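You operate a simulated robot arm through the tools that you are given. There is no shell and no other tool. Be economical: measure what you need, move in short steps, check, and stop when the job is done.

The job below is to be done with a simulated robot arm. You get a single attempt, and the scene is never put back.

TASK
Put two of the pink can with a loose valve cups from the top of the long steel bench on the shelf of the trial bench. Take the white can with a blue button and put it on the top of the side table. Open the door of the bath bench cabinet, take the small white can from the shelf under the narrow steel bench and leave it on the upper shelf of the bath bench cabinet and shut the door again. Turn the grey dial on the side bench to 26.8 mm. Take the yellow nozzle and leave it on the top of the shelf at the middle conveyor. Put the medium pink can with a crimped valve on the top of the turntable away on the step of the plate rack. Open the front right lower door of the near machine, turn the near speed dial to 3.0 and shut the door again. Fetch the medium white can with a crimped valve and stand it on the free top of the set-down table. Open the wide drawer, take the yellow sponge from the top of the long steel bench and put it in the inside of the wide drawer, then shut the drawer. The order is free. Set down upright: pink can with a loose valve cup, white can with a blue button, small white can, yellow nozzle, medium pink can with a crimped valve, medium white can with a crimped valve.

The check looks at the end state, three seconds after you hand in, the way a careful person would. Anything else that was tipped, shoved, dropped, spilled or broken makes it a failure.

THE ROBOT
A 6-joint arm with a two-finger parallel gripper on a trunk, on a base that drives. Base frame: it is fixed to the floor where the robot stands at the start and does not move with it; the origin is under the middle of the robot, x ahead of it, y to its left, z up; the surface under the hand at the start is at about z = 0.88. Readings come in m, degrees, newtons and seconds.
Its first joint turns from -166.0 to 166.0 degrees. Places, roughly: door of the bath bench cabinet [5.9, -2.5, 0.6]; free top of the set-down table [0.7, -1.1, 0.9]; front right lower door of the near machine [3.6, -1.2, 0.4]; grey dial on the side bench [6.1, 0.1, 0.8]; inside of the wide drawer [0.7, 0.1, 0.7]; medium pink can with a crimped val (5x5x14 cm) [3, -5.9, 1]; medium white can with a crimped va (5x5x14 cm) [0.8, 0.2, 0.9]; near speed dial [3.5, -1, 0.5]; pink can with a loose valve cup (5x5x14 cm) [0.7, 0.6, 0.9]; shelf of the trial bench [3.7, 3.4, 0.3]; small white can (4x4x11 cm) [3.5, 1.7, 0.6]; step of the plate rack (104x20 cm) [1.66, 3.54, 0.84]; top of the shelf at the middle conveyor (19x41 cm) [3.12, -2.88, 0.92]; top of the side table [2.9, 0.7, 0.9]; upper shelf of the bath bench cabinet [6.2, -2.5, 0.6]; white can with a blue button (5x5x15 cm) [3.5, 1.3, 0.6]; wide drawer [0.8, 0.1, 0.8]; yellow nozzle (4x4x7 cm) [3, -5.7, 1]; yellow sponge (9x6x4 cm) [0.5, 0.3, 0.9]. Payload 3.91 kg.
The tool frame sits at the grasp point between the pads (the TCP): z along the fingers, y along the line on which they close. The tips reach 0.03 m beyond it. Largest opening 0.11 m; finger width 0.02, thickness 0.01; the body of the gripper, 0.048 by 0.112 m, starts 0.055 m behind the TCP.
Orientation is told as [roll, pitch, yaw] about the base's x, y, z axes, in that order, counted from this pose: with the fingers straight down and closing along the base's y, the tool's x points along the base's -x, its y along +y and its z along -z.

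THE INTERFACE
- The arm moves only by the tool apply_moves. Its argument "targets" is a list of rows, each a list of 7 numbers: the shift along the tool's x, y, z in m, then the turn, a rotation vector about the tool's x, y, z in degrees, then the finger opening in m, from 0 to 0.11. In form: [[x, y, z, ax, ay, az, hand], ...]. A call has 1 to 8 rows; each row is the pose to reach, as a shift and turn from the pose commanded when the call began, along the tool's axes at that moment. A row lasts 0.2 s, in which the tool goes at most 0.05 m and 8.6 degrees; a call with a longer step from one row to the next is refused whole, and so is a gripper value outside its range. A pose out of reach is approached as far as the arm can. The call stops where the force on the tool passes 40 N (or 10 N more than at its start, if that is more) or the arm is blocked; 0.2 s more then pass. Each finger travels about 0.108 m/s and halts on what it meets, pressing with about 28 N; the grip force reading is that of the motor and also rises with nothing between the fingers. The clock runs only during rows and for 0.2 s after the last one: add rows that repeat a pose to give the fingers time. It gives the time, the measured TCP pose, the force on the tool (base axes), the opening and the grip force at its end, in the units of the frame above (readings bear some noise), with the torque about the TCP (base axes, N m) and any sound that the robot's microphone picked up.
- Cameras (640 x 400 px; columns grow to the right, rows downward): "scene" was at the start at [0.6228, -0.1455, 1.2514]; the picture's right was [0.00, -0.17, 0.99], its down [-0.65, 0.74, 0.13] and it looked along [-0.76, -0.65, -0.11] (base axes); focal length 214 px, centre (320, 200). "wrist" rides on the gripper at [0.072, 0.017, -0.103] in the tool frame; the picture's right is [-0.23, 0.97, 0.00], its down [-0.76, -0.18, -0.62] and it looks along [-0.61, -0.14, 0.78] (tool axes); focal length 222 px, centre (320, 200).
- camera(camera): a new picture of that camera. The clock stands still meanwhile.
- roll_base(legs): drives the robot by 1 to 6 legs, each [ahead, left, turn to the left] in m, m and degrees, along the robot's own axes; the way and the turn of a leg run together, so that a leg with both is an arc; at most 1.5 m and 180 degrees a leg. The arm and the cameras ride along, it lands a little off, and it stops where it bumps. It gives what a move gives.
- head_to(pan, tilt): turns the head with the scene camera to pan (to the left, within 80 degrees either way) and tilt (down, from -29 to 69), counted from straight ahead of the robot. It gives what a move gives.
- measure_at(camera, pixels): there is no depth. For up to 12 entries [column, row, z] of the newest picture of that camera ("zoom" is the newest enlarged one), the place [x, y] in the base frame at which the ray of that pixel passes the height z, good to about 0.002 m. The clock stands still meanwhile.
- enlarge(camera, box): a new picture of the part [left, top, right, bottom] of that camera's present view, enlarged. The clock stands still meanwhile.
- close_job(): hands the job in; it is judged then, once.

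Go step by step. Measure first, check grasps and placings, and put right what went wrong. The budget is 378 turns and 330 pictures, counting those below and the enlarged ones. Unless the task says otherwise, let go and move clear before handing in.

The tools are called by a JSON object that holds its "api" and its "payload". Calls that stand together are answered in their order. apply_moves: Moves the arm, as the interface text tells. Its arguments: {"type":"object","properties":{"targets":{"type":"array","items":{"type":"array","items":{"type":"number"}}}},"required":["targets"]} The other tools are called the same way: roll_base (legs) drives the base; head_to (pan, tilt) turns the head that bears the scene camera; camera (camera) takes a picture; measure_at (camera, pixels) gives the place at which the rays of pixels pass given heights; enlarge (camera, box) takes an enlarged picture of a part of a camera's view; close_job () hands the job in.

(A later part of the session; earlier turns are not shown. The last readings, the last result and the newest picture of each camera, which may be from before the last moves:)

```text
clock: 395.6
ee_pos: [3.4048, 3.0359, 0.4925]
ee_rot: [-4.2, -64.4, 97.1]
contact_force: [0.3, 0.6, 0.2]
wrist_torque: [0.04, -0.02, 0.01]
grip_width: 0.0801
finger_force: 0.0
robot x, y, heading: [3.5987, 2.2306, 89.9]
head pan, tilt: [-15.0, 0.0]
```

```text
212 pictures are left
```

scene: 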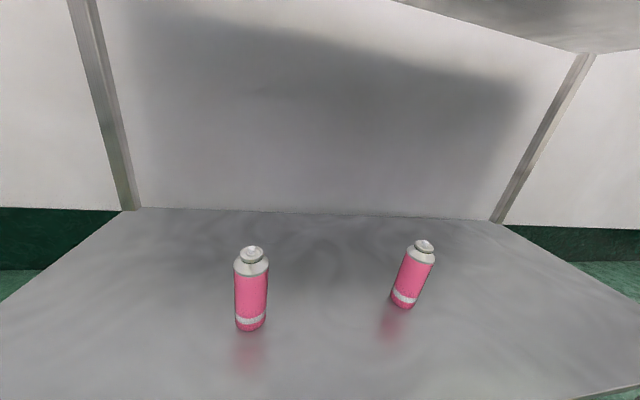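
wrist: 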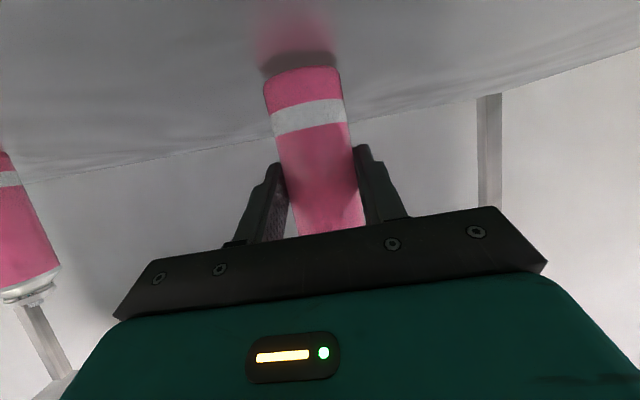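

Both pink cans stand on the trial shelf. Next the small white can from the narrow bench's back side.

{"api": "apply_moves", "payload": {"targets": [[-0.036, 0, -0.035, 0, 0, 0, 0.065], [-0.072, 0, -0.06, 0, 0, 0, 0.065], [-0.1, 0, -0.09, 0, 0, 0, 0.065]]}}

{"api": "roll_base", "payload": {"legs": [[0, -0.9, 0], [-0.4, 0, 0], [0, 0, 90]]}}

{"api": "head_to", "payload": {"pan": 0, "tilt": 0}}

{"api": "camera", "payload": {"camera": "scene"}}

```text
refused: row 1 steps farther than a row can; nothing moved
```

```text
clock: 406.2
ee_pos: [3.7012, 1.6357, 0.4938]
ee_rot: [-4.2, -64.4, -172.5]
contact_force: [-0.7, -1.5, -0.7]
wrist_torque: [-0.01, 0.01, -0.01]
grip_width: 0.0798
finger_force: 0.1
robot x, y, heading: [4.5023, 1.8376, -179.5]
head pan, tilt: [-15.0, 0.0]
```

```text
clock: 407.0
ee_pos: [3.7003, 1.6359, 0.4928]
ee_rot: [-4.2, -64.5, -172.4]
contact_force: [0.0, -0.5, 0.1]
wrist_torque: [-0.01, -0.01, -0.03]
grip_width: 0.0798
finger_force: 0.0
robot x, y, heading: [4.5021, 1.8384, -179.8]
head pan, tilt: [0.0, 0.0]
```

```text
211 pictures are left
```

scene: 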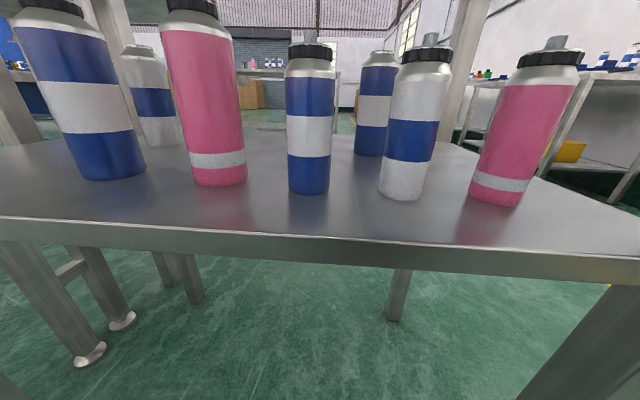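

The hand is close to the shelf edge. Back off, raise to z≈0.6.

{"api": "roll_base", "payload": {"legs": [[-0.13, -0.06, 0]]}}

{"api": "apply_moves", "payload": {"targets": [[-0.036, 0, -0.017, 1, 0, 0, 0.065], [-0.072, 0, -0.034, 2, 0, 0, 0.065], [-0.095, 0, -0.045, 4, 0, 0, 0.065]]}}

{"api": "camera", "payload": {"camera": "scene"}}

```text
clock: 408.3
ee_pos: [3.8307, 1.6993, 0.4929]
ee_rot: [-4.3, -64.3, -172.6]
contact_force: [0.6, 0.0, -0.1]
wrist_torque: [-0.03, 0.01, 0.04]
grip_width: 0.0802
finger_force: 0.0
robot x, y, heading: [4.631, 1.9014, -179.8]
head pan, tilt: [0.0, 0.0]
```

```text
clock: 409.1
ee_pos: [3.8298, 1.6943, 0.598]
ee_rot: [-8.1, -64.5, -172.5]
contact_force: [-0.9, 0.1, -0.1]
wrist_torque: [-0.04, 0.01, 0.0]
grip_width: 0.0649
finger_force: 0.0
robot x, y, heading: [4.6324, 1.9006, -179.8]
head pan, tilt: [0.0, 0.0]
```

```text
210 pictures are left
```

scene: 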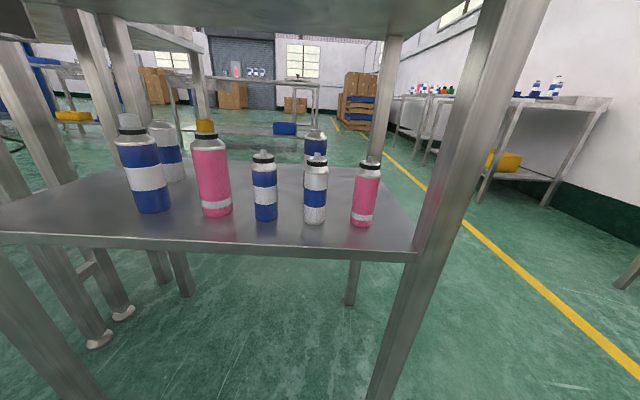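

{"api": "apply_moves", "payload": {"targets": [[-0.016, 0, 0.034, -0.6, 0, 1.6, 0.06], [-0.032, 0, 0.068, -1.3, 0, 3.2, 0.06], [-0.048, 0, 0.102, -1.3, 0, 3.2, 0.06], [-0.064, 0, 0.136, -1.3, 0, 3.2, 0.06]]}}

{"api": "camera", "payload": {"camera": "scene"}}

```text
clock: 410.1
ee_pos: [3.6797, 1.6936, 0.5984]
ee_rot: [-0.2, -64.8, -180.0]
contact_force: [0.5, 0.0, 0.1]
wrist_torque: [-0.01, 0.02, 0.0]
grip_width: 0.06
finger_force: 0.1
robot x, y, heading: [4.6314, 1.8986, -179.4]
head pan, tilt: [0.0, 0.0]
```

```text
209 pictures are left
```

scene: 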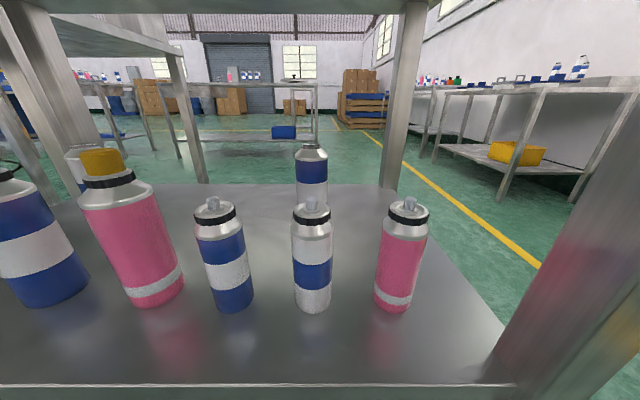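

{"api": "measure_at", "payload": {"camera": "scene", "pixels": [[312, 303, 0.54], [312, 208, 0.64], [233, 303, 0.54], [393, 303, 0.54]]}}

```text
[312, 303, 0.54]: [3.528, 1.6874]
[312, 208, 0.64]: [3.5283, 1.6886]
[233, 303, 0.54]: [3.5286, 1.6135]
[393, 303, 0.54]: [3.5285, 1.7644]
```

{"api": "apply_moves", "payload": {"targets": [[-0.0167, 0.0055, 0.0355, 0, 0, 0, 0.058], [-0.0335, 0.0055, 0.071, 0, 0, 0, 0.058], [-0.05, 0.0055, 0.1065, 0, 0, 0, 0.058], [-0.067, 0.0055, 0.142, 0, 0, 0, 0.058]]}}

{"api": "camera", "payload": {"camera": "wrist"}}

```text
clock: 411.1
ee_pos: [3.5223, 1.6881, 0.598]
ee_rot: [-0.2, -64.7, -179.8]
contact_force: [-0.4, 0.8, 1.0]
wrist_torque: [0.01, -0.04, -0.01]
grip_width: 0.0582
finger_force: 0.0
robot x, y, heading: [4.6336, 1.9013, -179.9]
head pan, tilt: [0.0, 0.0]
```

```text
208 pictures are left
```

wrist: 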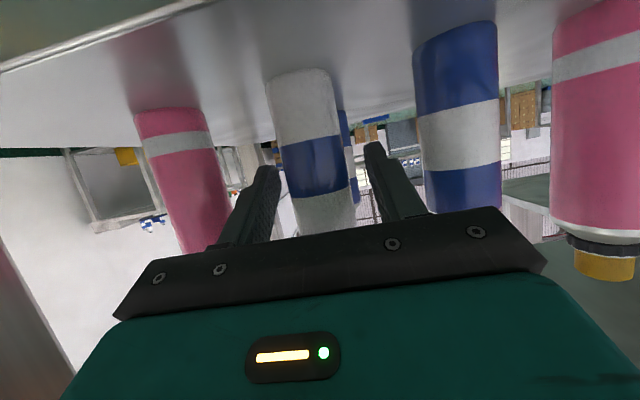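

Well placed. Close, lift and back out.

{"api": "apply_moves", "payload": {"targets": [[0, 0, 0, 0, 0, 0, 0.03], [0, 0, 0, 0, 0, 0, 0.02], [0, 0, 0, 0, 0, 0, 0.02], [-0.018, 0, -0.0085, 0, 0, 0, 0.02], [-0.036, 0, -0.017, 0, 0, 0, 0.02], [-0.021, 0, -0.049, 0, 0, 0, 0.02], [-0.006, 0, -0.081, 0, 0, 0, 0.02], [0.009, 0, -0.113, 0, 0, 0, 0.02]]}}

{"api": "roll_base", "payload": {"legs": [[-0.3, 0, 0]]}}

{"api": "camera", "payload": {"camera": "scene"}}

{"api": "camera", "payload": {"camera": "wrist"}}

```text
clock: 412.9
ee_pos: [3.629, 1.6899, 0.638]
ee_rot: [-0.2, -64.7, -179.9]
contact_force: [-0.6, 0.9, -1.9]
wrist_torque: [0.0, 0.03, -0.01]
grip_width: 0.0338
finger_force: 28.7
robot x, y, heading: [4.632, 1.9001, -179.6]
head pan, tilt: [0.0, 0.0]
```

```text
clock: 415.0
ee_pos: [3.9292, 1.6907, 0.6371]
ee_rot: [-0.2, -64.7, -179.9]
contact_force: [0.1, 0.5, -0.4]
wrist_torque: [-0.04, 0.0, -0.02]
grip_width: 0.0334
finger_force: 27.5
robot x, y, heading: [4.9313, 1.899, -179.7]
head pan, tilt: [0.0, 0.0]
```

```text
207 pictures are left
```

scene: 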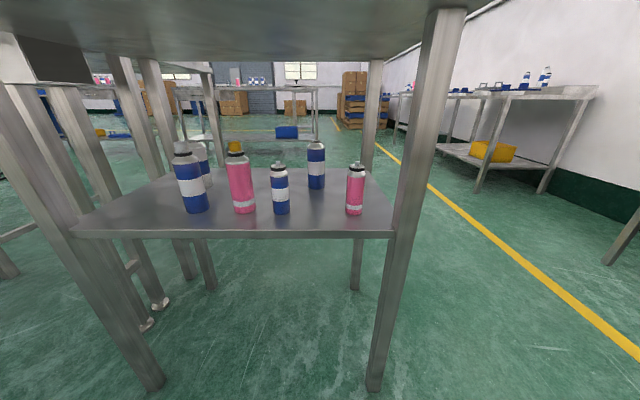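

```text
206 pictures are left
```

wrist: 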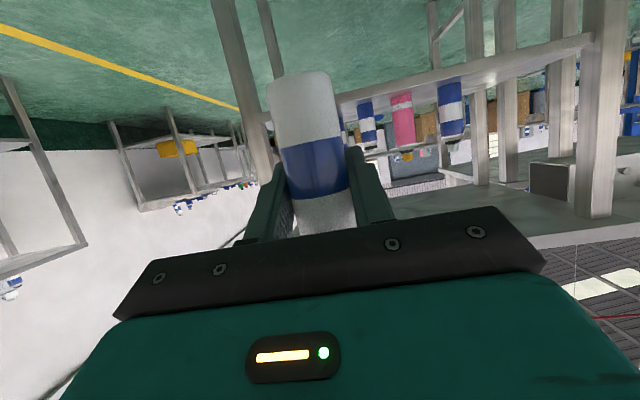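

Small white can held and the others undisturbed. Raise and head along the corridor at x≈4.9 toward the bath bench.

{"api": "apply_moves", "payload": {"targets": [[-0.0407, 0, -0.019, 0, 0, 0, 0.02], [-0.0814, 0, -0.038, 0, 0, 0, 0.02], [-0.122, 0, -0.0575, 0, 0, 0, 0.02], [-0.163, 0, -0.0767, 0, 0, 0, 0.02], [-0.2036, 0, -0.0959, 0, 0, 0, 0.02], [-0.244, 0, -0.115, 0, 0, 0, 0.02], [-0.285, 0, -0.134, 0, 0, 0, 0.02], [-0.326, 0, -0.153, 0, 0, 0, 0.02]]}}

{"api": "apply_moves", "payload": {"targets": [[-0.0407, 0, -0.019, 0, 0, 0, 0.02], [-0.06, 0, -0.06, 0, 0, 0, 0.02], [-0.05, 0, -0.105, 0, 0, 0, 0.02], [-0.04, 0, -0.15, 0, 0, 0, 0.02], [-0.02, 0, -0.195, 0, 0, 0, 0.02], [0, 0, -0.24, 0, 0, 0, 0.02]]}}

{"api": "roll_base", "payload": {"legs": [[0, 0, 180], [0, -1.4, 0]]}}

{"api": "camera", "payload": {"camera": "scene"}}

{"api": "head_to", "payload": {"pan": -70, "tilt": -5}}

{"api": "camera", "payload": {"camera": "scene"}}

```text
clock: 416.8
ee_pos: [3.9294, 1.6903, 0.9967]
ee_rot: [-0.2, -64.5, -179.9]
contact_force: [-0.1, -0.2, -2.0]
wrist_torque: [0.01, 0.01, 0.01]
grip_width: 0.0338
finger_force: 28.5
robot x, y, heading: [4.9346, 1.9022, -179.7]
head pan, tilt: [0.0, 0.0]
```

```text
clock: 418.2
ee_pos: [4.1441, 1.6907, 1.1009]
ee_rot: [-0.1, -64.6, -180.1]
contact_force: [-0.7, -0.2, -1.8]
wrist_torque: [-0.02, 0.05, -0.01]
grip_width: 0.034
finger_force: 27.9
robot x, y, heading: [4.9328, 1.9021, -179.6]
head pan, tilt: [0.0, 0.0]
```

```text
clock: 432.5
ee_pos: [5.731, 0.7133, 1.1005]
ee_rot: [-0.2, -64.8, 0.0]
contact_force: [0.4, 0.2, -0.3]
wrist_torque: [-0.04, 0.02, -0.03]
grip_width: 0.034
finger_force: 28.1
robot x, y, heading: [4.9403, 0.5079, 0.5]
head pan, tilt: [0.0, 0.0]
```

```text
205 pictures are left
```

scene: 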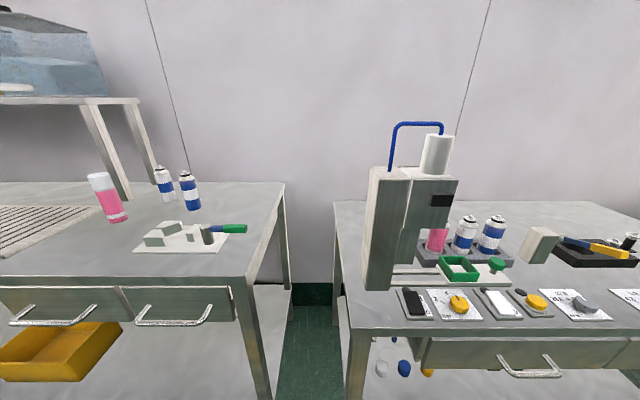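

```text
clock: 433.9
ee_pos: [5.7298, 0.714, 1.1023]
ee_rot: [-0.2, -64.7, 0.1]
contact_force: [-0.4, 0.5, -0.9]
wrist_torque: [0.01, 0.01, -0.01]
grip_width: 0.0338
finger_force: 28.1
robot x, y, heading: [4.9417, 0.5036, 0.5]
head pan, tilt: [-70.0, -5.0]
```

```text
204 pictures are left
```

scene: 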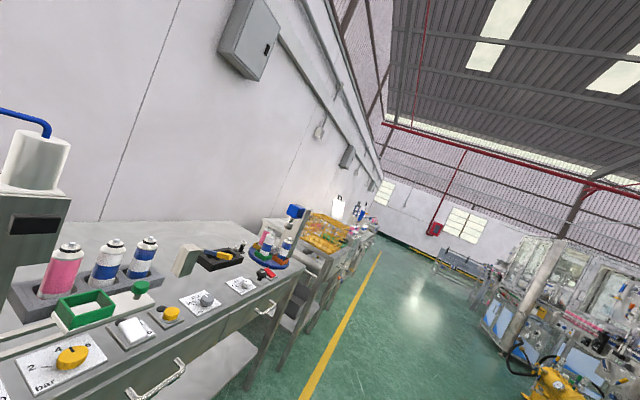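

The grey dial is visible on this bench; I'll do it later. Continue right to the bath bench.

{"api": "roll_base", "payload": {"legs": [[-0.18, 0, -0.5], [0, -1.4, 0], [0, -1.4, 0]]}}

{"api": "head_to", "payload": {"pan": -10, "tilt": 0}}

{"api": "camera", "payload": {"camera": "scene"}}

```text
clock: 448.6
ee_pos: [5.5598, -2.1013, 1.1022]
ee_rot: [-0.2, -64.7, -0.5]
contact_force: [-0.2, 0.4, -0.7]
wrist_torque: [0.0, 0.02, 0.01]
grip_width: 0.0338
finger_force: 28.0
robot x, y, heading: [4.7714, -2.3079, -0.1]
head pan, tilt: [-70.0, -5.0]
```

```text
clock: 449.9
ee_pos: [5.5599, -2.1014, 1.101]
ee_rot: [-0.2, -64.7, -0.5]
contact_force: [-0.3, -0.4, -1.0]
wrist_torque: [0.0, 0.0, 0.0]
grip_width: 0.0338
finger_force: 28.1
robot x, y, heading: [4.772, -2.3029, 0.2]
head pan, tilt: [-10.0, 0.0]
```

```text
203 pictures are left
```

scene: 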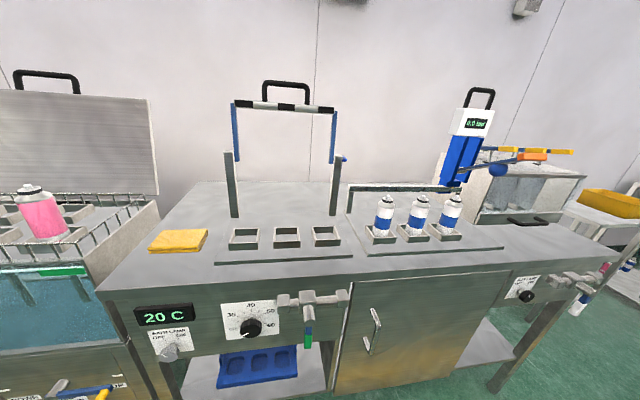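

The cabinet door with a vertical handle at (373,330), hinge right. I need a temporary spot for the can; measure the bench.

{"api": "measure_at", "payload": {"camera": "scene", "pixels": [[100, 288, 0.88], [615, 248, 0.88], [200, 205, 0.88], [215, 265, 0.88], [205, 228, 0.88], [150, 245, 0.88], [185, 280, 0.88], [373, 330, 0.7], [347, 285, 0.8], [512, 272, 0.8], [330, 392, 0.45]]}}

{"api": "enlarge", "payload": {"camera": "scene", "box": [100, 160, 540, 400]}}

```text
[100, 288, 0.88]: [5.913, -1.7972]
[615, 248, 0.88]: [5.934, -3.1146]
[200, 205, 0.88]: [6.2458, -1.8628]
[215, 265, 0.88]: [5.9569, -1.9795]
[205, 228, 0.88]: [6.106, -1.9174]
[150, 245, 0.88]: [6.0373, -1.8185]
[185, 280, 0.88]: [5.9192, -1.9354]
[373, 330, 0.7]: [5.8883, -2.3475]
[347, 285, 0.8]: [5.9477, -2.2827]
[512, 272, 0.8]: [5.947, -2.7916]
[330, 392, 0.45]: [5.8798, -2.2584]
```

```text
1.45 times, centred on (320, 280) of scene
```

zoom: 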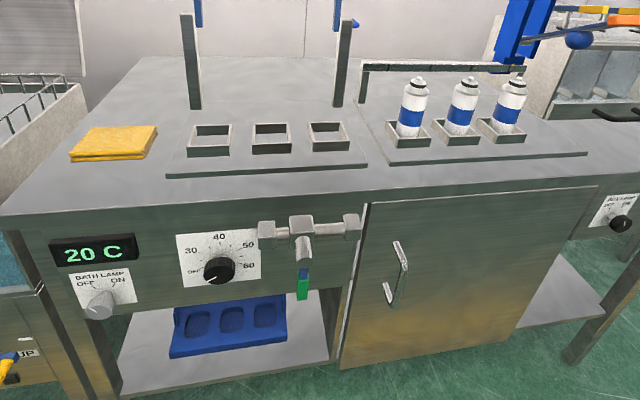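

{"api": "head_to", "payload": {"pan": -50, "tilt": 10}}

{"api": "camera", "payload": {"camera": "scene"}}

```text
clock: 451.0
ee_pos: [5.5595, -2.1012, 1.1013]
ee_rot: [-0.2, -64.7, -0.5]
contact_force: [-0.9, -0.7, -0.7]
wrist_torque: [0.03, -0.01, -0.02]
grip_width: 0.034
finger_force: 27.4
robot x, y, heading: [4.7728, -2.3065, -0.1]
head pan, tilt: [-50.0, 10.0]
```

```text
201 pictures are left
```

scene: 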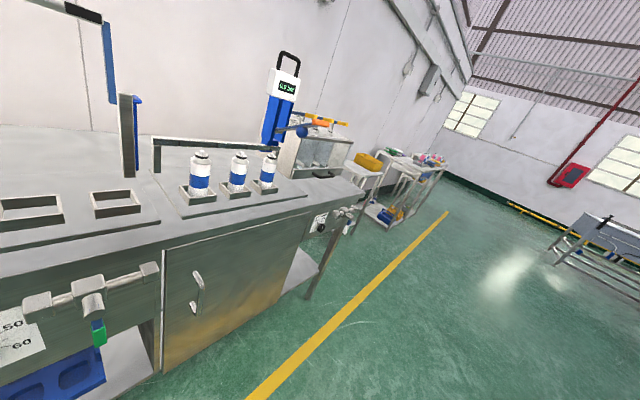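

{"api": "measure_at", "payload": {"camera": "scene", "pixels": [[308, 203, 0.88], [350, 190, 0.88], [325, 195, 0.88], [300, 180, 0.88], [355, 178, 0.88], [330, 175, 0.88]]}}

{"api": "enlarge", "payload": {"camera": "scene", "box": [230, 120, 390, 260]}}

```text
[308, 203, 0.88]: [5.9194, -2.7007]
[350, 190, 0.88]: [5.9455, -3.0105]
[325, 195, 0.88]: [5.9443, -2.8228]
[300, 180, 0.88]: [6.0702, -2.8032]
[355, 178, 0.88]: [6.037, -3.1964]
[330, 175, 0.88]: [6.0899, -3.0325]
```

```text
2.86 times, centred on (310, 190) of scene
```

zoom: 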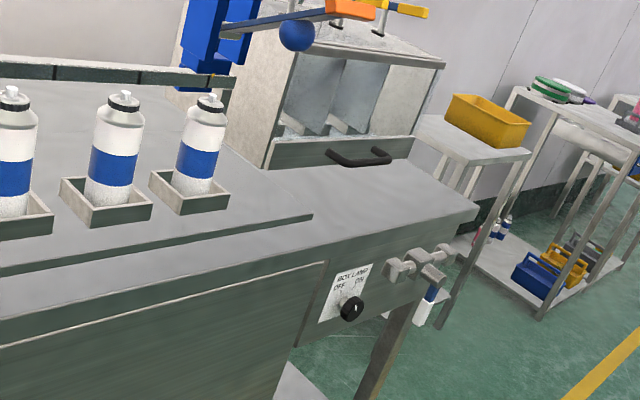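

Free patch right of the rack plate around (5.985,-2.90). Put the small can there temporarily.

{"api": "roll_base", "payload": {"legs": [[0, -0.8, 0], [0.38, 0, 0]]}}

{"api": "head_to", "payload": {"pan": 0, "tilt": 20}}

{"api": "camera", "payload": {"camera": "scene"}}

```text
clock: 457.3
ee_pos: [5.9372, -2.911, 1.1013]
ee_rot: [-0.2, -64.6, -0.6]
contact_force: [0.4, 1.0, -0.9]
wrist_torque: [0.0, -0.01, 0.01]
grip_width: 0.0337
finger_force: 27.8
robot x, y, heading: [5.1473, -3.1114, -0.4]
head pan, tilt: [-50.0, 10.0]
```

```text
clock: 458.5
ee_pos: [5.938, -2.9104, 1.1014]
ee_rot: [-0.2, -64.7, -0.6]
contact_force: [-0.2, 0.0, -1.1]
wrist_torque: [0.01, 0.01, -0.04]
grip_width: 0.0339
finger_force: 28.3
robot x, y, heading: [5.1479, -3.114, -0.4]
head pan, tilt: [0.0, 20.0]
```

```text
199 pictures are left
```

scene: 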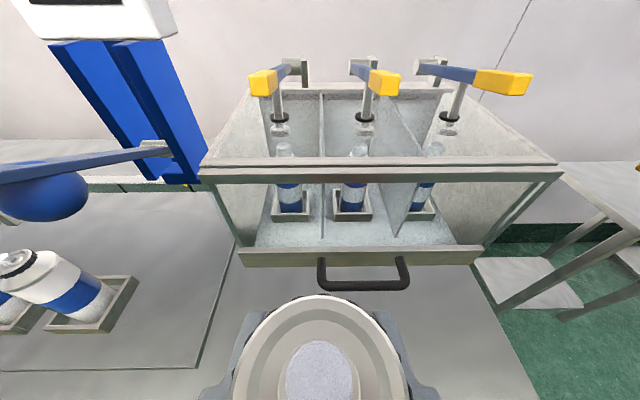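

{"api": "measure_at", "payload": {"camera": "scene", "pixels": [[362, 287, 0.93], [362, 287, 0.97], [360, 255, 0.93], [240, 262, 0.88], [225, 370, 0.88], [480, 262, 0.88], [490, 300, 0.88]]}}

```text
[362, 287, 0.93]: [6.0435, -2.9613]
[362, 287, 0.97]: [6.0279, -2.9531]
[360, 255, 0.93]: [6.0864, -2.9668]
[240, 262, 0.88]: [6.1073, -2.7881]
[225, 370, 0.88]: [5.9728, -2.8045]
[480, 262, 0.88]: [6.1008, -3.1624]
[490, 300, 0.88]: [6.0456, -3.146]
```

{"api": "apply_moves", "payload": {"targets": [[0.035, 0.007, 0.028, 0, 0, 0, 0.02], [0.07, 0.014, 0.056, 0, 0, 0, 0.02], [0.104, 0.02, 0.0846, 0, 0, 0, 0.02], [0.115, 0.02, 0.09, 0, 0, 0, 0.02], [0.122, 0.02, 0.0932, 0, 0, 0, 0.02]]}}

{"api": "apply_moves", "payload": {"targets": [[0.0036, 0, 0.0017, 0, 0, 0, 0.02], [0.0072, 0, 0.0034, 0, 0, 0, 0.02], [0.011, 0, 0.005, 0, 0, 0, 0.02], [0.0145, 0, 0.0068, 0, 0, 0, 0.02]]}}

{"api": "camera", "payload": {"camera": "wrist"}}

```text
clock: 459.7
ee_pos: [5.9705, -2.8895, 0.9504]
ee_rot: [-0.2, -64.6, -0.6]
contact_force: [0.1, 0.5, -0.7]
wrist_torque: [-0.02, 0.0, 0.02]
grip_width: 0.034
finger_force: 28.1
robot x, y, heading: [5.1474, -3.1101, -0.2]
head pan, tilt: [0.0, 20.0]
```

```text
clock: 460.7
ee_pos: [5.9708, -2.8916, 0.9356]
ee_rot: [-0.3, -64.7, -0.6]
contact_force: [-0.4, 0.0, -1.1]
wrist_torque: [-0.02, 0.01, 0.01]
grip_width: 0.0336
finger_force: 28.2
robot x, y, heading: [5.144, -3.1123, -0.1]
head pan, tilt: [0.0, 20.0]
```

```text
198 pictures are left
```

wrist: 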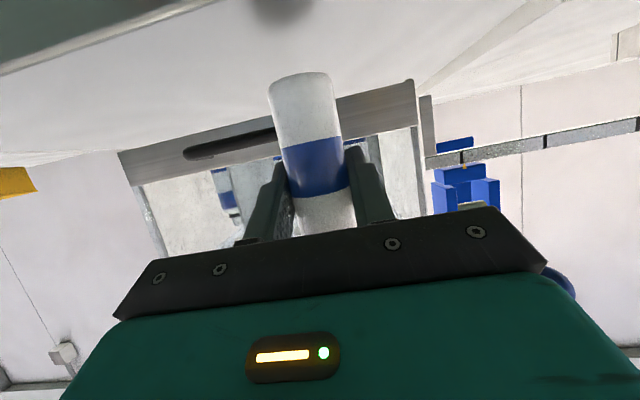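

Still above the surface; continue lowering.

{"api": "apply_moves", "payload": {"targets": [[0.0054, 0, 0.0026, 0, 0, 0, 0.02], [0.011, 0, 0.005, 0, 0, 0, 0.02], [0.0163, 0, 0.0077, 0, 0, 0, 0.02], [0.0217, 0, 0.0103, 0, 0, 0, 0.02], [0.0271, 0, 0.0128, 0, 0, 0, 0.02], [0.0325, 0, 0.0154, 0, 0, 0, 0.02]]}}

{"api": "camera", "payload": {"camera": "wrist"}}

```text
clock: 462.1
ee_pos: [5.9699, -2.891, 0.8992]
ee_rot: [-0.2, -64.9, -0.6]
contact_force: [1.1, 2.6, 25.4]
wrist_torque: [0.08, -0.13, -0.02]
grip_width: 0.0338
finger_force: 28.4
robot x, y, heading: [5.1489, -3.1136, -0.0]
head pan, tilt: [0.0, 20.0]
```

```text
197 pictures are left
```

wrist: 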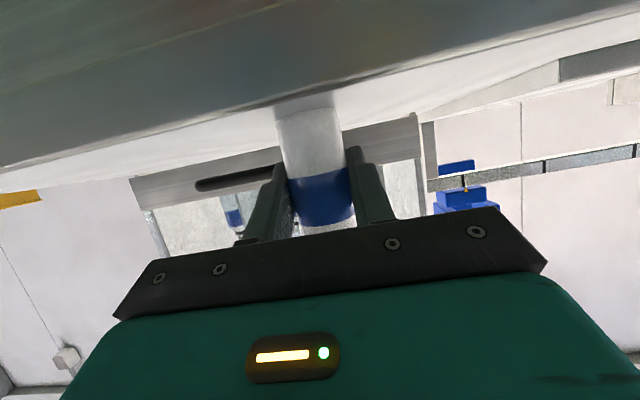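

Contact at bench z≈0.84. Release and back straight out.

{"api": "apply_moves", "payload": {"targets": [[0, 0, 0, 0, 0, 0, 0.05], [0, 0, 0, 0, 0, 0, 0.07], [0.013, 0, -0.027, 0, 0, 0, 0.07], [0.02, 0, -0.065, 0, 0, 0, 0.07], [0.02, 0, -0.11, 0, 0, 0, 0.07], [0.0, 0, -0.15, 0, 0, 0, 0.07]]}}

{"api": "camera", "payload": {"camera": "scene"}}

```text
clock: 463.5
ee_pos: [5.8347, -2.888, 0.9632]
ee_rot: [-0.1, -64.6, -0.7]
contact_force: [0.2, -0.2, -1.0]
wrist_torque: [-0.02, -0.01, -0.04]
grip_width: 0.0702
finger_force: 0.1
robot x, y, heading: [5.1429, -3.1119, -0.4]
head pan, tilt: [0.0, 20.0]
```

```text
196 pictures are left
```

scene: 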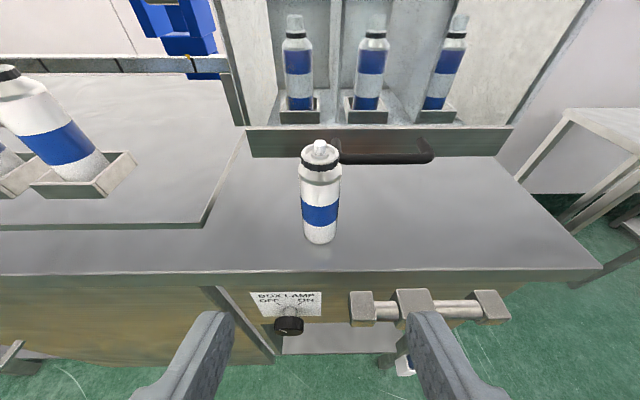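

Can stands on the bench. Now look at the cabinet door closely.

{"api": "roll_base", "payload": {"legs": [[-0.25, 0.75, 0]]}}

{"api": "head_to", "payload": {"pan": 0, "tilt": 15}}

{"api": "camera", "payload": {"camera": "scene"}}

```text
clock: 467.7
ee_pos: [5.5883, -2.1394, 0.9624]
ee_rot: [-0.2, -64.7, -0.9]
contact_force: [-0.7, 1.0, 0.2]
wrist_torque: [0.01, 0.02, -0.01]
grip_width: 0.0702
finger_force: 0.0
robot x, y, heading: [4.8968, -2.3602, -0.7]
head pan, tilt: [0.0, 20.0]
```

```text
clock: 468.4
ee_pos: [5.5873, -2.1403, 0.9623]
ee_rot: [-0.2, -64.6, -0.8]
contact_force: [0.5, -0.1, -0.6]
wrist_torque: [0.0, 0.0, 0.02]
grip_width: 0.07
finger_force: 0.1
robot x, y, heading: [4.8996, -2.3596, -0.4]
head pan, tilt: [0.0, 15.0]
```

```text
195 pictures are left
```

scene: 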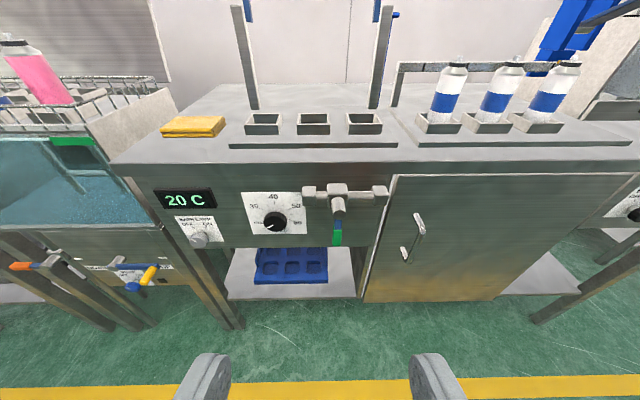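

{"api": "measure_at", "payload": {"camera": "scene", "pixels": [[330, 160, 0.84], [120, 165, 0.84], [418, 217, 0.75], [418, 217, 0.7], [405, 255, 0.6], [405, 255, 0.65], [405, 255, 0.55], [395, 178, 0.8], [366, 300, 0.4], [366, 300, 0.45], [496, 300, 0.42]]}}

{"api": "enlarge", "payload": {"camera": "scene", "box": [340, 150, 540, 320]}}

```text
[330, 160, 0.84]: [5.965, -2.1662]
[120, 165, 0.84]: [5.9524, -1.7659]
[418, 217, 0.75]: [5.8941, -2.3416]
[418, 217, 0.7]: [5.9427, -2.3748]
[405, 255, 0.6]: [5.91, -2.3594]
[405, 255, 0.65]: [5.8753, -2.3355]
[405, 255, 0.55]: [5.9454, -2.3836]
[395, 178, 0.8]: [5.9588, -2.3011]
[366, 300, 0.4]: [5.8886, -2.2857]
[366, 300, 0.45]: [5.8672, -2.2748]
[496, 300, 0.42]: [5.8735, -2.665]
```

```text
2.35 times, centred on (440, 235) of scene
```

zoom: 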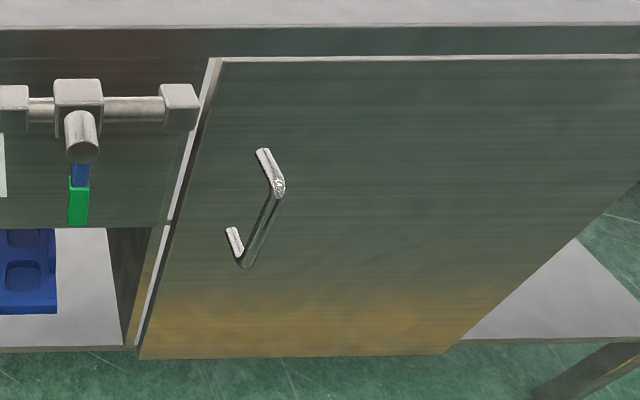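

{"api": "measure_at", "payload": {"camera": "scene", "pixels": [[422, 229, 0.7], [422, 229, 0.68], [408, 260, 0.6], [408, 260, 0.57], [416, 216, 0.7], [403, 249, 0.57], [430, 174, 0.8], [366, 302, 0.36], [366, 302, 0.34], [395, 180, 0.78]]}}

```text
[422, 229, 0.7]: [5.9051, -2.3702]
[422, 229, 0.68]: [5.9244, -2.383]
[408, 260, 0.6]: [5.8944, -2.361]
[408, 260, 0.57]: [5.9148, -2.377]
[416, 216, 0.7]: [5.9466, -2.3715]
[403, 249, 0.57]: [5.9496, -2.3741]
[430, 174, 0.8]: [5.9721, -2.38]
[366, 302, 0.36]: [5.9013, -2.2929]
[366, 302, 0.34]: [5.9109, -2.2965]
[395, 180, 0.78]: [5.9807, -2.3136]
```

Handle bar: x≈5.907, y≈-2.373, z 0.58–0.70; hinge at y≈-2.79. Bring the tool near-horizontal in front of it.

{"api": "roll_base", "payload": {"legs": [[0, -0.235, 0]]}}

{"api": "apply_moves", "payload": {"targets": [[0.026, 0, 0.038, 0, -1.7, 0, 0.06], [0.052, 0, 0.076, 0, -3.4, 0, 0.06], [0.078, 0, 0.115, 0, -5, 0, 0.06], [0.104, 0, 0.153, 0, -6.7, 0, 0.06], [0.13, 0, 0.191, 0, -8.4, 0, 0.06], [0.156, 0, 0.229, 0, -10, 0, 0.06], [0.182, 0, 0.265, 0, -11.7, 0, 0.06], [0.2085, 0, 0.3, 0, -13, 0, 0.06]]}}

{"api": "head_to", "payload": {"pan": 0, "tilt": 25}}

{"api": "camera", "payload": {"camera": "scene"}}

{"api": "camera", "payload": {"camera": "wrist"}}

```text
clock: 470.1
ee_pos: [5.5863, -2.3754, 0.9626]
ee_rot: [-0.2, -64.7, -0.8]
contact_force: [-0.2, 0.2, -0.5]
wrist_torque: [0.01, 0.0, 0.01]
grip_width: 0.0697
finger_force: 0.1
robot x, y, heading: [4.8982, -2.5982, -0.6]
head pan, tilt: [0.0, 15.0]
```

```text
clock: 471.9
ee_pos: [5.7667, -2.3789, 0.6443]
ee_rot: [-0.1, -77.8, -0.8]
contact_force: [-0.6, 0.3, 0.6]
wrist_torque: [-0.01, 0.05, -0.03]
grip_width: 0.0598
finger_force: 0.2
robot x, y, heading: [4.8976, -2.5966, -0.3]
head pan, tilt: [0.0, 15.0]
```

```text
clock: 472.7
ee_pos: [5.7659, -2.3794, 0.6448]
ee_rot: [-0.5, -77.6, -0.8]
contact_force: [-0.3, 0.1, 0.8]
wrist_torque: [0.02, 0.02, -0.01]
grip_width: 0.0601
finger_force: 0.0
robot x, y, heading: [4.8969, -2.5947, -0.5]
head pan, tilt: [0.0, 25.0]
```

```text
193 pictures are left
```

scene: 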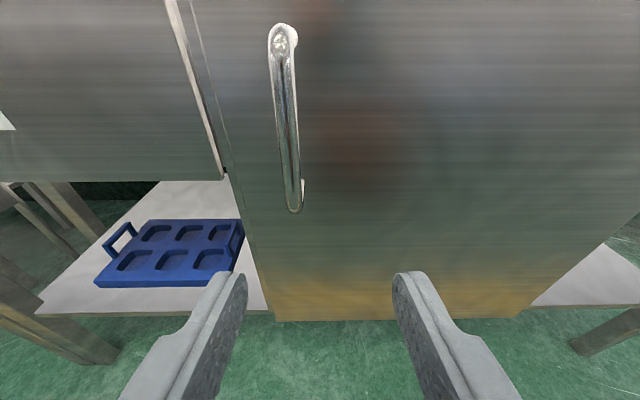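

```text
192 pictures are left
```

wrist: 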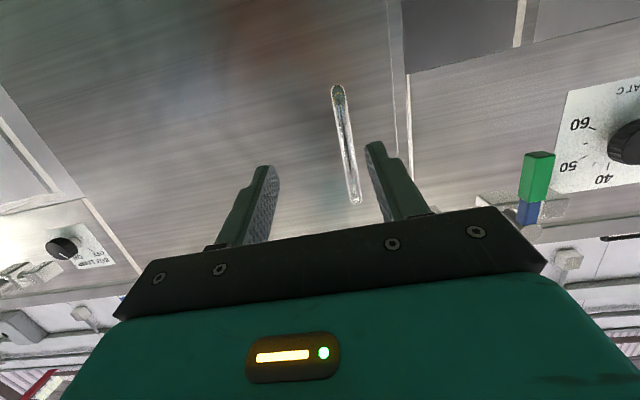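

{"api": "measure_at", "payload": {"camera": "scene", "pixels": [[294, 205, 0.58], [283, 45, 0.7], [290, 120, 0.64], [290, 120, 0.65]]}}

{"api": "measure_at", "payload": {"camera": "wrist", "pixels": [[344, 140, 0.64], [338, 92, 0.58], [356, 195, 0.7]]}}

```text
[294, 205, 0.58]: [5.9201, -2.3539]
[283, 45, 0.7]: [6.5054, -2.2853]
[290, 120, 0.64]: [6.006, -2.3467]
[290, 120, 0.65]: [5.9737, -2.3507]
```

```text
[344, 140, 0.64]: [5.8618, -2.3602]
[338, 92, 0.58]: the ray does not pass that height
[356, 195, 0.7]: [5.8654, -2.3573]
```

{"api": "apply_moves", "payload": {"targets": [[-0.007, 0.021, 0.032, 0, 0, 0, 0.06], [-0.014, 0.021, 0.064, 0, 0, 0, 0.06], [-0.021, 0.021, 0.096, 0, 0, 0, 0.06], [-0.0275, 0.021, 0.126, 0, 0, 0, 0.06]]}}

{"api": "camera", "payload": {"camera": "wrist"}}

{"api": "camera", "payload": {"camera": "scene"}}

```text
clock: 473.7
ee_pos: [5.8971, -2.3624, 0.646]
ee_rot: [-0.5, -77.7, -0.5]
contact_force: [-0.6, -1.2, -0.3]
wrist_torque: [-0.02, 0.02, 0.01]
grip_width: 0.0599
finger_force: 0.0
robot x, y, heading: [4.9018, -2.6015, -0.6]
head pan, tilt: [0.0, 25.0]
```

```text
191 pictures are left
```

wrist: 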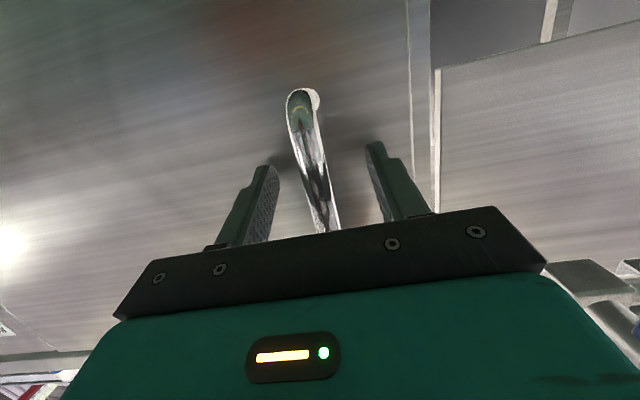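

```text
190 pictures are left
```

scene: 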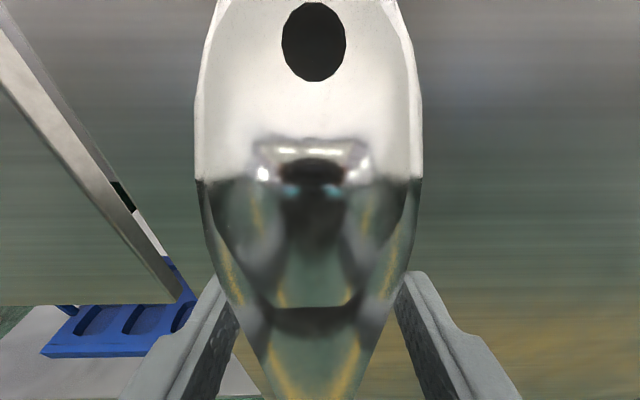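

The bar is between the fingers. Close.

{"api": "apply_moves", "payload": {"targets": [[0, 0, 0, 0, 0, 0, 0.03], [0, 0, 0, 0, 0, 0, 0.0], [0, 0, 0, 0, 0, 0, 0.0], [0, 0, 0, 0, 0, 0, 0.0]]}}

```text
clock: 474.7
ee_pos: [5.8968, -2.3597, 0.6466]
ee_rot: [-0.5, -77.6, -0.5]
contact_force: [-0.9, 7.9, -0.5]
wrist_torque: [0.12, 0.06, -0.07]
grip_width: 0.0139
finger_force: 44.8
robot x, y, heading: [4.8986, -2.5982, -0.4]
head pan, tilt: [0.0, 25.0]
```

Gripped. Pull the door in an arc by base motion.

{"api": "roll_base", "payload": {"legs": [[-0.11, -0.025, 0]]}}

{"api": "roll_base", "payload": {"legs": [[-0.1, -0.053, 0]]}}

{"api": "camera", "payload": {"camera": "scene"}}

```text
clock: 475.9
ee_pos: [5.788, -2.3903, 0.6463]
ee_rot: [-0.1, -77.7, -1.1]
contact_force: [11.2, -24.2, -0.3]
wrist_torque: [-0.17, -0.14, 0.21]
grip_width: 0.0138
finger_force: 45.4
robot x, y, heading: [4.7864, -2.6214, -0.8]
head pan, tilt: [0.0, 25.0]
```

```text
clock: 477.4
ee_pos: [5.6895, -2.4478, 0.6452]
ee_rot: [-0.3, -77.7, -1.3]
contact_force: [1.4, -0.8, -2.1]
wrist_torque: [-0.41, -0.16, 0.05]
grip_width: 0.0137
finger_force: 45.3
robot x, y, heading: [4.6855, -2.6749, -0.8]
head pan, tilt: [0.0, 25.0]
stopped in leg 1: the force on the tool passed its limit at 43 N (the readings are from after the stop); the commanded pose is now the measured one
```

```text
189 pictures are left
```

scene: 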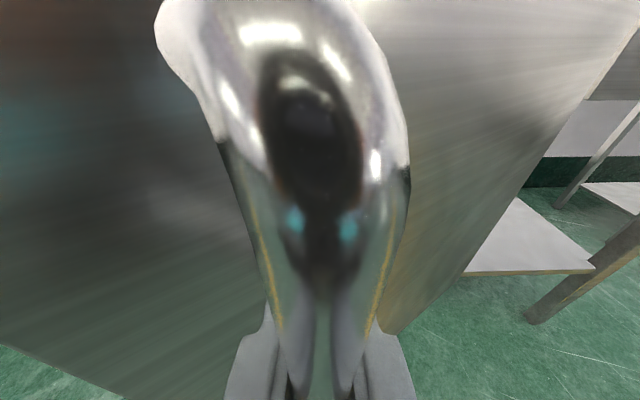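

{"api": "roll_base", "payload": {"legs": [[-0.06, -0.052, 0]]}}

{"api": "roll_base", "payload": {"legs": [[-0.055, -0.065, 0]]}}

{"api": "roll_base", "payload": {"legs": [[-0.04, -0.065, 0]]}}

{"api": "camera", "payload": {"camera": "scene"}}

```text
clock: 478.7
ee_pos: [5.63, -2.5069, 0.6451]
ee_rot: [-0.4, -77.6, -1.8]
contact_force: [0.8, -0.6, -1.2]
wrist_torque: [-0.58, -0.27, 0.05]
grip_width: 0.0135
finger_force: 45.2
robot x, y, heading: [4.6226, -2.7255, -0.8]
head pan, tilt: [0.0, 25.0]
stopped in leg 1: the force on the tool passed its limit at 43 N (the readings are from after the stop); the commanded pose is now the measured one
```

```text
clock: 479.8
ee_pos: [5.5918, -2.5589, 0.6458]
ee_rot: [-0.3, -77.8, -2.0]
contact_force: [0.5, -0.8, -2.0]
wrist_torque: [-0.64, -0.18, 0.02]
grip_width: 0.0137
finger_force: 45.0
robot x, y, heading: [4.586, -2.7734, -1.1]
head pan, tilt: [0.0, 25.0]
stopped in leg 1: the force on the tool passed its limit at 43 N (the readings are from after the stop); the commanded pose is now the measured one
```

```text
clock: 480.8
ee_pos: [5.5654, -2.6077, 0.644]
ee_rot: [-0.4, -77.9, -2.2]
contact_force: [0.8, -0.6, -2.6]
wrist_torque: [-0.72, -0.04, 0.04]
grip_width: 0.0137
finger_force: 44.9
robot x, y, heading: [4.5587, -2.8213, -1.4]
head pan, tilt: [0.0, 25.0]
stopped in leg 1: the force on the tool passed its limit at 58 N (the readings are from after the stop); the commanded pose is now the measured one
```

```text
188 pictures are left
```

scene: 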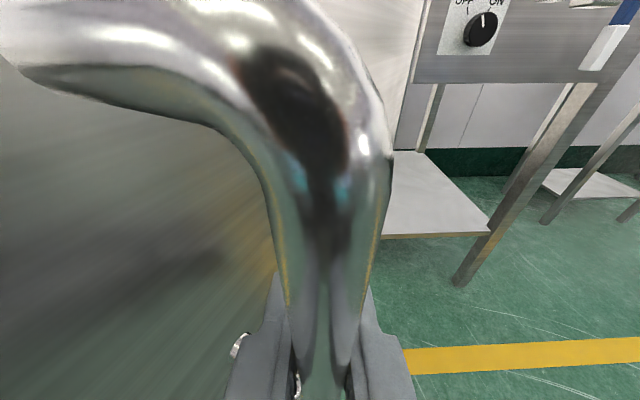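

{"api": "roll_base", "payload": {"legs": [[-0.022, -0.055, 0]]}}

{"api": "roll_base", "payload": {"legs": [[-0.012, -0.055, 0]]}}

{"api": "roll_base", "payload": {"legs": [[-0.005, -0.055, 0]]}}

{"api": "camera", "payload": {"camera": "wrist"}}

```text
clock: 482.3
ee_pos: [5.5429, -2.6658, 0.6457]
ee_rot: [-0.6, -78.0, -2.2]
contact_force: [2.6, 0.2, -2.0]
wrist_torque: [-0.91, 0.04, 0.03]
grip_width: 0.0138
finger_force: 45.3
robot x, y, heading: [4.5331, -2.8772, -1.1]
head pan, tilt: [0.0, 25.0]
stopped in leg 1: the force on the tool passed its limit at 41 N (the readings are from after the stop); the commanded pose is now the measured one
```

```text
clock: 483.3
ee_pos: [5.5329, -2.7171, 0.6457]
ee_rot: [0.0, -77.8, -2.7]
contact_force: [4.8, 0.7, -4.8]
wrist_torque: [-0.86, -0.19, 0.65]
grip_width: 0.014
finger_force: 45.3
robot x, y, heading: [4.5225, -2.9269, -1.5]
head pan, tilt: [0.0, 25.0]
stopped in leg 1: the force on the tool passed its limit at 44 N (the readings are from after the stop); the commanded pose is now the measured one
```

```text
clock: 484.4
ee_pos: [5.5245, -2.7698, 0.646]
ee_rot: [-0.4, -77.9, -1.9]
contact_force: [-4.7, 0.0, 3.0]
wrist_torque: [-0.77, 0.27, 0.04]
grip_width: 0.0136
finger_force: 45.0
robot x, y, heading: [4.517, -2.9827, -1.2]
head pan, tilt: [0.0, 25.0]
stopped in leg 1: the robot was blocked; the commanded pose is now the measured one
```

```text
187 pictures are left
```

wrist: 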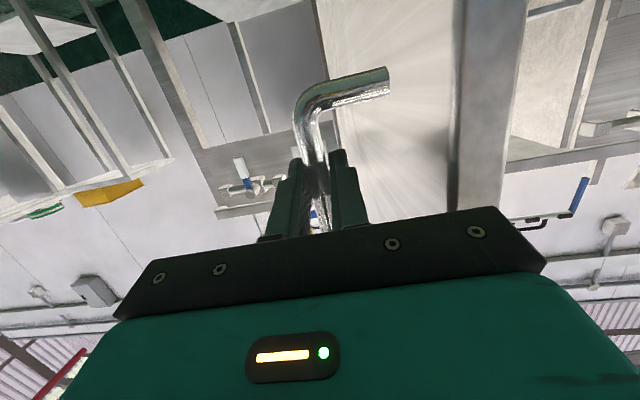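

Door is ~85° open. Release and withdraw.

{"api": "apply_moves", "payload": {"targets": [[0, 0, 0, 0, 0, 0, 0.03], [0, 0, 0, 0, 0, 0, 0.06], [0, 0, -0.04, 0, 0, 0, 0.06], [0, 0, -0.08, 0, 0, 0, 0.06], [0, 0, -0.12, 0, 0, 0, 0.06], [-0.04, 0, -0.14, 0, 0, 0, 0.06], [-0.08, 0, -0.15, 0, 0, 0, 0.06], [-0.12, 0, -0.16, 0, 0, 0, 0.06]]}}

{"api": "apply_moves", "payload": {"targets": [[-0.045, 0, -0.01, 0, 2, 0, 0.06], [-0.09, 0, -0.02, 0, 4, 0, 0.06], [-0.135, 0, -0.03, 0, 6, 0, 0.06], [-0.18, 0, -0.04, 0, 8, 0, 0.06], [-0.225, 0, -0.05, 0, 10, 0, 0.06], [-0.27, 0, -0.06, 0, 12, 0, 0.06]]}}

{"api": "head_to", "payload": {"pan": 20, "tilt": 15}}

{"api": "camera", "payload": {"camera": "scene"}}

```text
clock: 486.2
ee_pos: [5.3924, -2.7623, 0.7971]
ee_rot: [-0.3, -77.8, -2.1]
contact_force: [-0.7, 0.8, -0.4]
wrist_torque: [-0.02, -0.06, -0.04]
grip_width: 0.0598
finger_force: 0.1
robot x, y, heading: [4.5194, -2.9813, -1.3]
head pan, tilt: [0.0, 25.0]
```

```text
clock: 487.6
ee_pos: [5.391, -2.7627, 1.073]
ee_rot: [0.1, -65.9, -2.4]
contact_force: [0.0, 0.1, -0.9]
wrist_torque: [-0.01, 0.02, -0.02]
grip_width: 0.0599
finger_force: 0.0
robot x, y, heading: [4.5165, -2.9821, -1.1]
head pan, tilt: [0.0, 25.0]
```

```text
clock: 488.5
ee_pos: [5.3902, -2.7637, 1.0733]
ee_rot: [-0.1, -66.0, -2.4]
contact_force: [0.5, 0.7, -0.9]
wrist_torque: [0.0, 0.0, -0.01]
grip_width: 0.0598
finger_force: 0.0
robot x, y, heading: [4.5153, -2.9824, -1.2]
head pan, tilt: [20.0, 15.0]
```

```text
186 pictures are left
```

scene: 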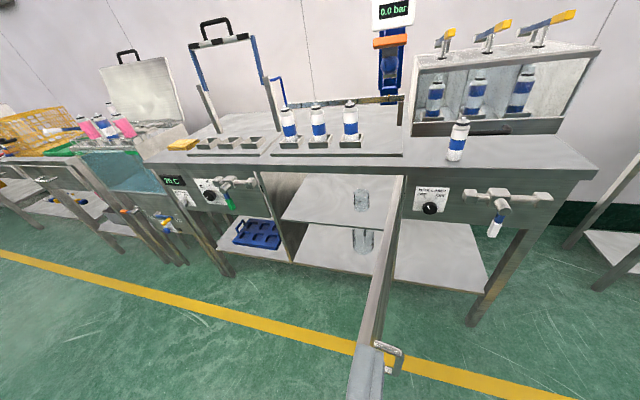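

The door is wide open; interior upper shelf at (325,205) with a beaker at (361,200). Now fetch the can again.

{"api": "roll_base", "payload": {"legs": [[0, -0.12, 1.2], [0.42, 0, 0]]}}

{"api": "head_to", "payload": {"pan": 0, "tilt": 15}}

{"api": "camera", "payload": {"camera": "scene"}}

```text
clock: 491.9
ee_pos: [5.8055, -2.8654, 1.0741]
ee_rot: [-0.1, -65.9, -1.3]
contact_force: [-0.1, 0.1, 0.7]
wrist_torque: [-0.01, 0.0, 0.0]
grip_width: 0.0603
finger_force: 0.1
robot x, y, heading: [4.9353, -3.0998, -0.1]
head pan, tilt: [20.0, 15.0]
```

```text
clock: 492.7
ee_pos: [5.8043, -2.8662, 1.0727]
ee_rot: [-0.2, -66.0, -1.4]
contact_force: [0.5, -0.3, 0.2]
wrist_torque: [0.03, 0.0, -0.03]
grip_width: 0.0601
finger_force: 0.0
robot x, y, heading: [4.9355, -3.1001, -0.2]
head pan, tilt: [0.0, 15.0]
```

```text
185 pictures are left
```

scene: 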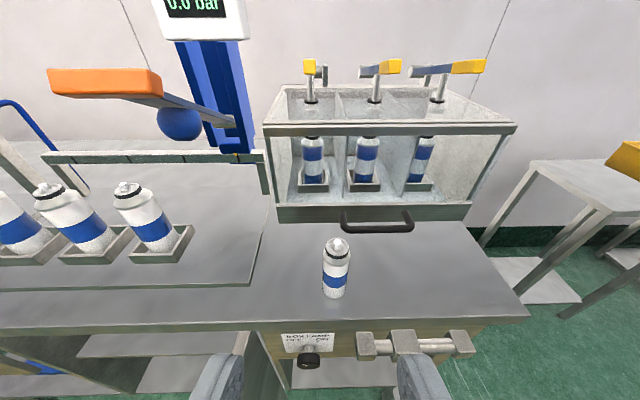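

{"api": "measure_at", "payload": {"camera": "scene", "pixels": [[335, 291, 0.84], [336, 247, 0.95]]}}

```text
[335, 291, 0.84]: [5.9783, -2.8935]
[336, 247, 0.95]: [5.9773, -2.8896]
```

{"api": "apply_moves", "payload": {"targets": [[0.03, -0.007, 0.03, 0, 0, 0, 0.06], [0.06, -0.014, 0.06, 0, 0, 0, 0.06], [0.089, -0.022, 0.09, 0, 0, 0, 0.06], [0.089, -0.021, 0.13, 0, 0, 0, 0.06], [0.089, -0.021, 0.17, 0, 0, 0, 0.06], [0.089, -0.02, 0.2, 0, 0, 0, 0.06], [0.089, -0.02, 0.228, 0, 0, 0, 0.06]]}}

{"api": "camera", "payload": {"camera": "wrist"}}

```text
clock: 494.3
ee_pos: [5.9754, -2.8896, 0.8996]
ee_rot: [0.0, -65.9, -1.5]
contact_force: [-1.1, 0.3, 0.9]
wrist_torque: [0.01, 0.03, 0.02]
grip_width: 0.0598
finger_force: 0.1
robot x, y, heading: [4.933, -3.102, -0.1]
head pan, tilt: [0.0, 15.0]
```

```text
184 pictures are left
```

wrist: 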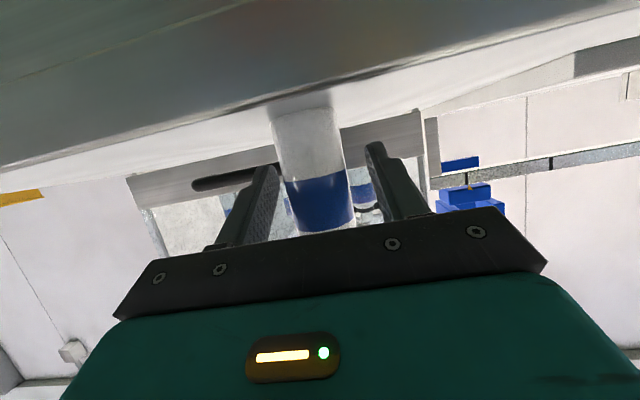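

{"api": "apply_moves", "payload": {"targets": [[0, 0, 0, 0, 0, 0, 0.03], [0, 0, 0, 0, 0, 0, 0.02], [0, 0, 0, 0, 0, 0, 0.02], [-0.03, 0, -0.013, 0, 0, 0, 0.02], [-0.06, 0, -0.027, 0, 0, 0, 0.02], [-0.06, 0, -0.07, 0, 0, 0, 0.02], [-0.05, 0, -0.115, 0, 0, 0, 0.02], [-0.04, 0, -0.16, 0, 0, 0, 0.02]]}}

{"api": "camera", "payload": {"camera": "wrist"}}

```text
clock: 496.1
ee_pos: [5.8446, -2.8865, 1.0001]
ee_rot: [-0.2, -65.8, -1.2]
contact_force: [0.6, 0.0, -2.4]
wrist_torque: [0.0, -0.06, 0.01]
grip_width: 0.0337
finger_force: 28.0
robot x, y, heading: [4.9376, -3.1003, -0.2]
head pan, tilt: [0.0, 15.0]
```

```text
183 pictures are left
```

wrist: 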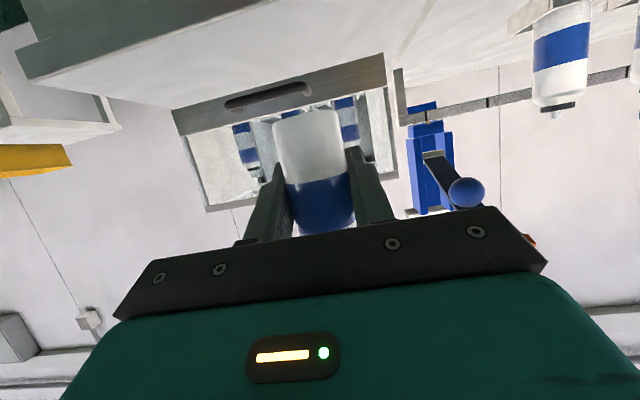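

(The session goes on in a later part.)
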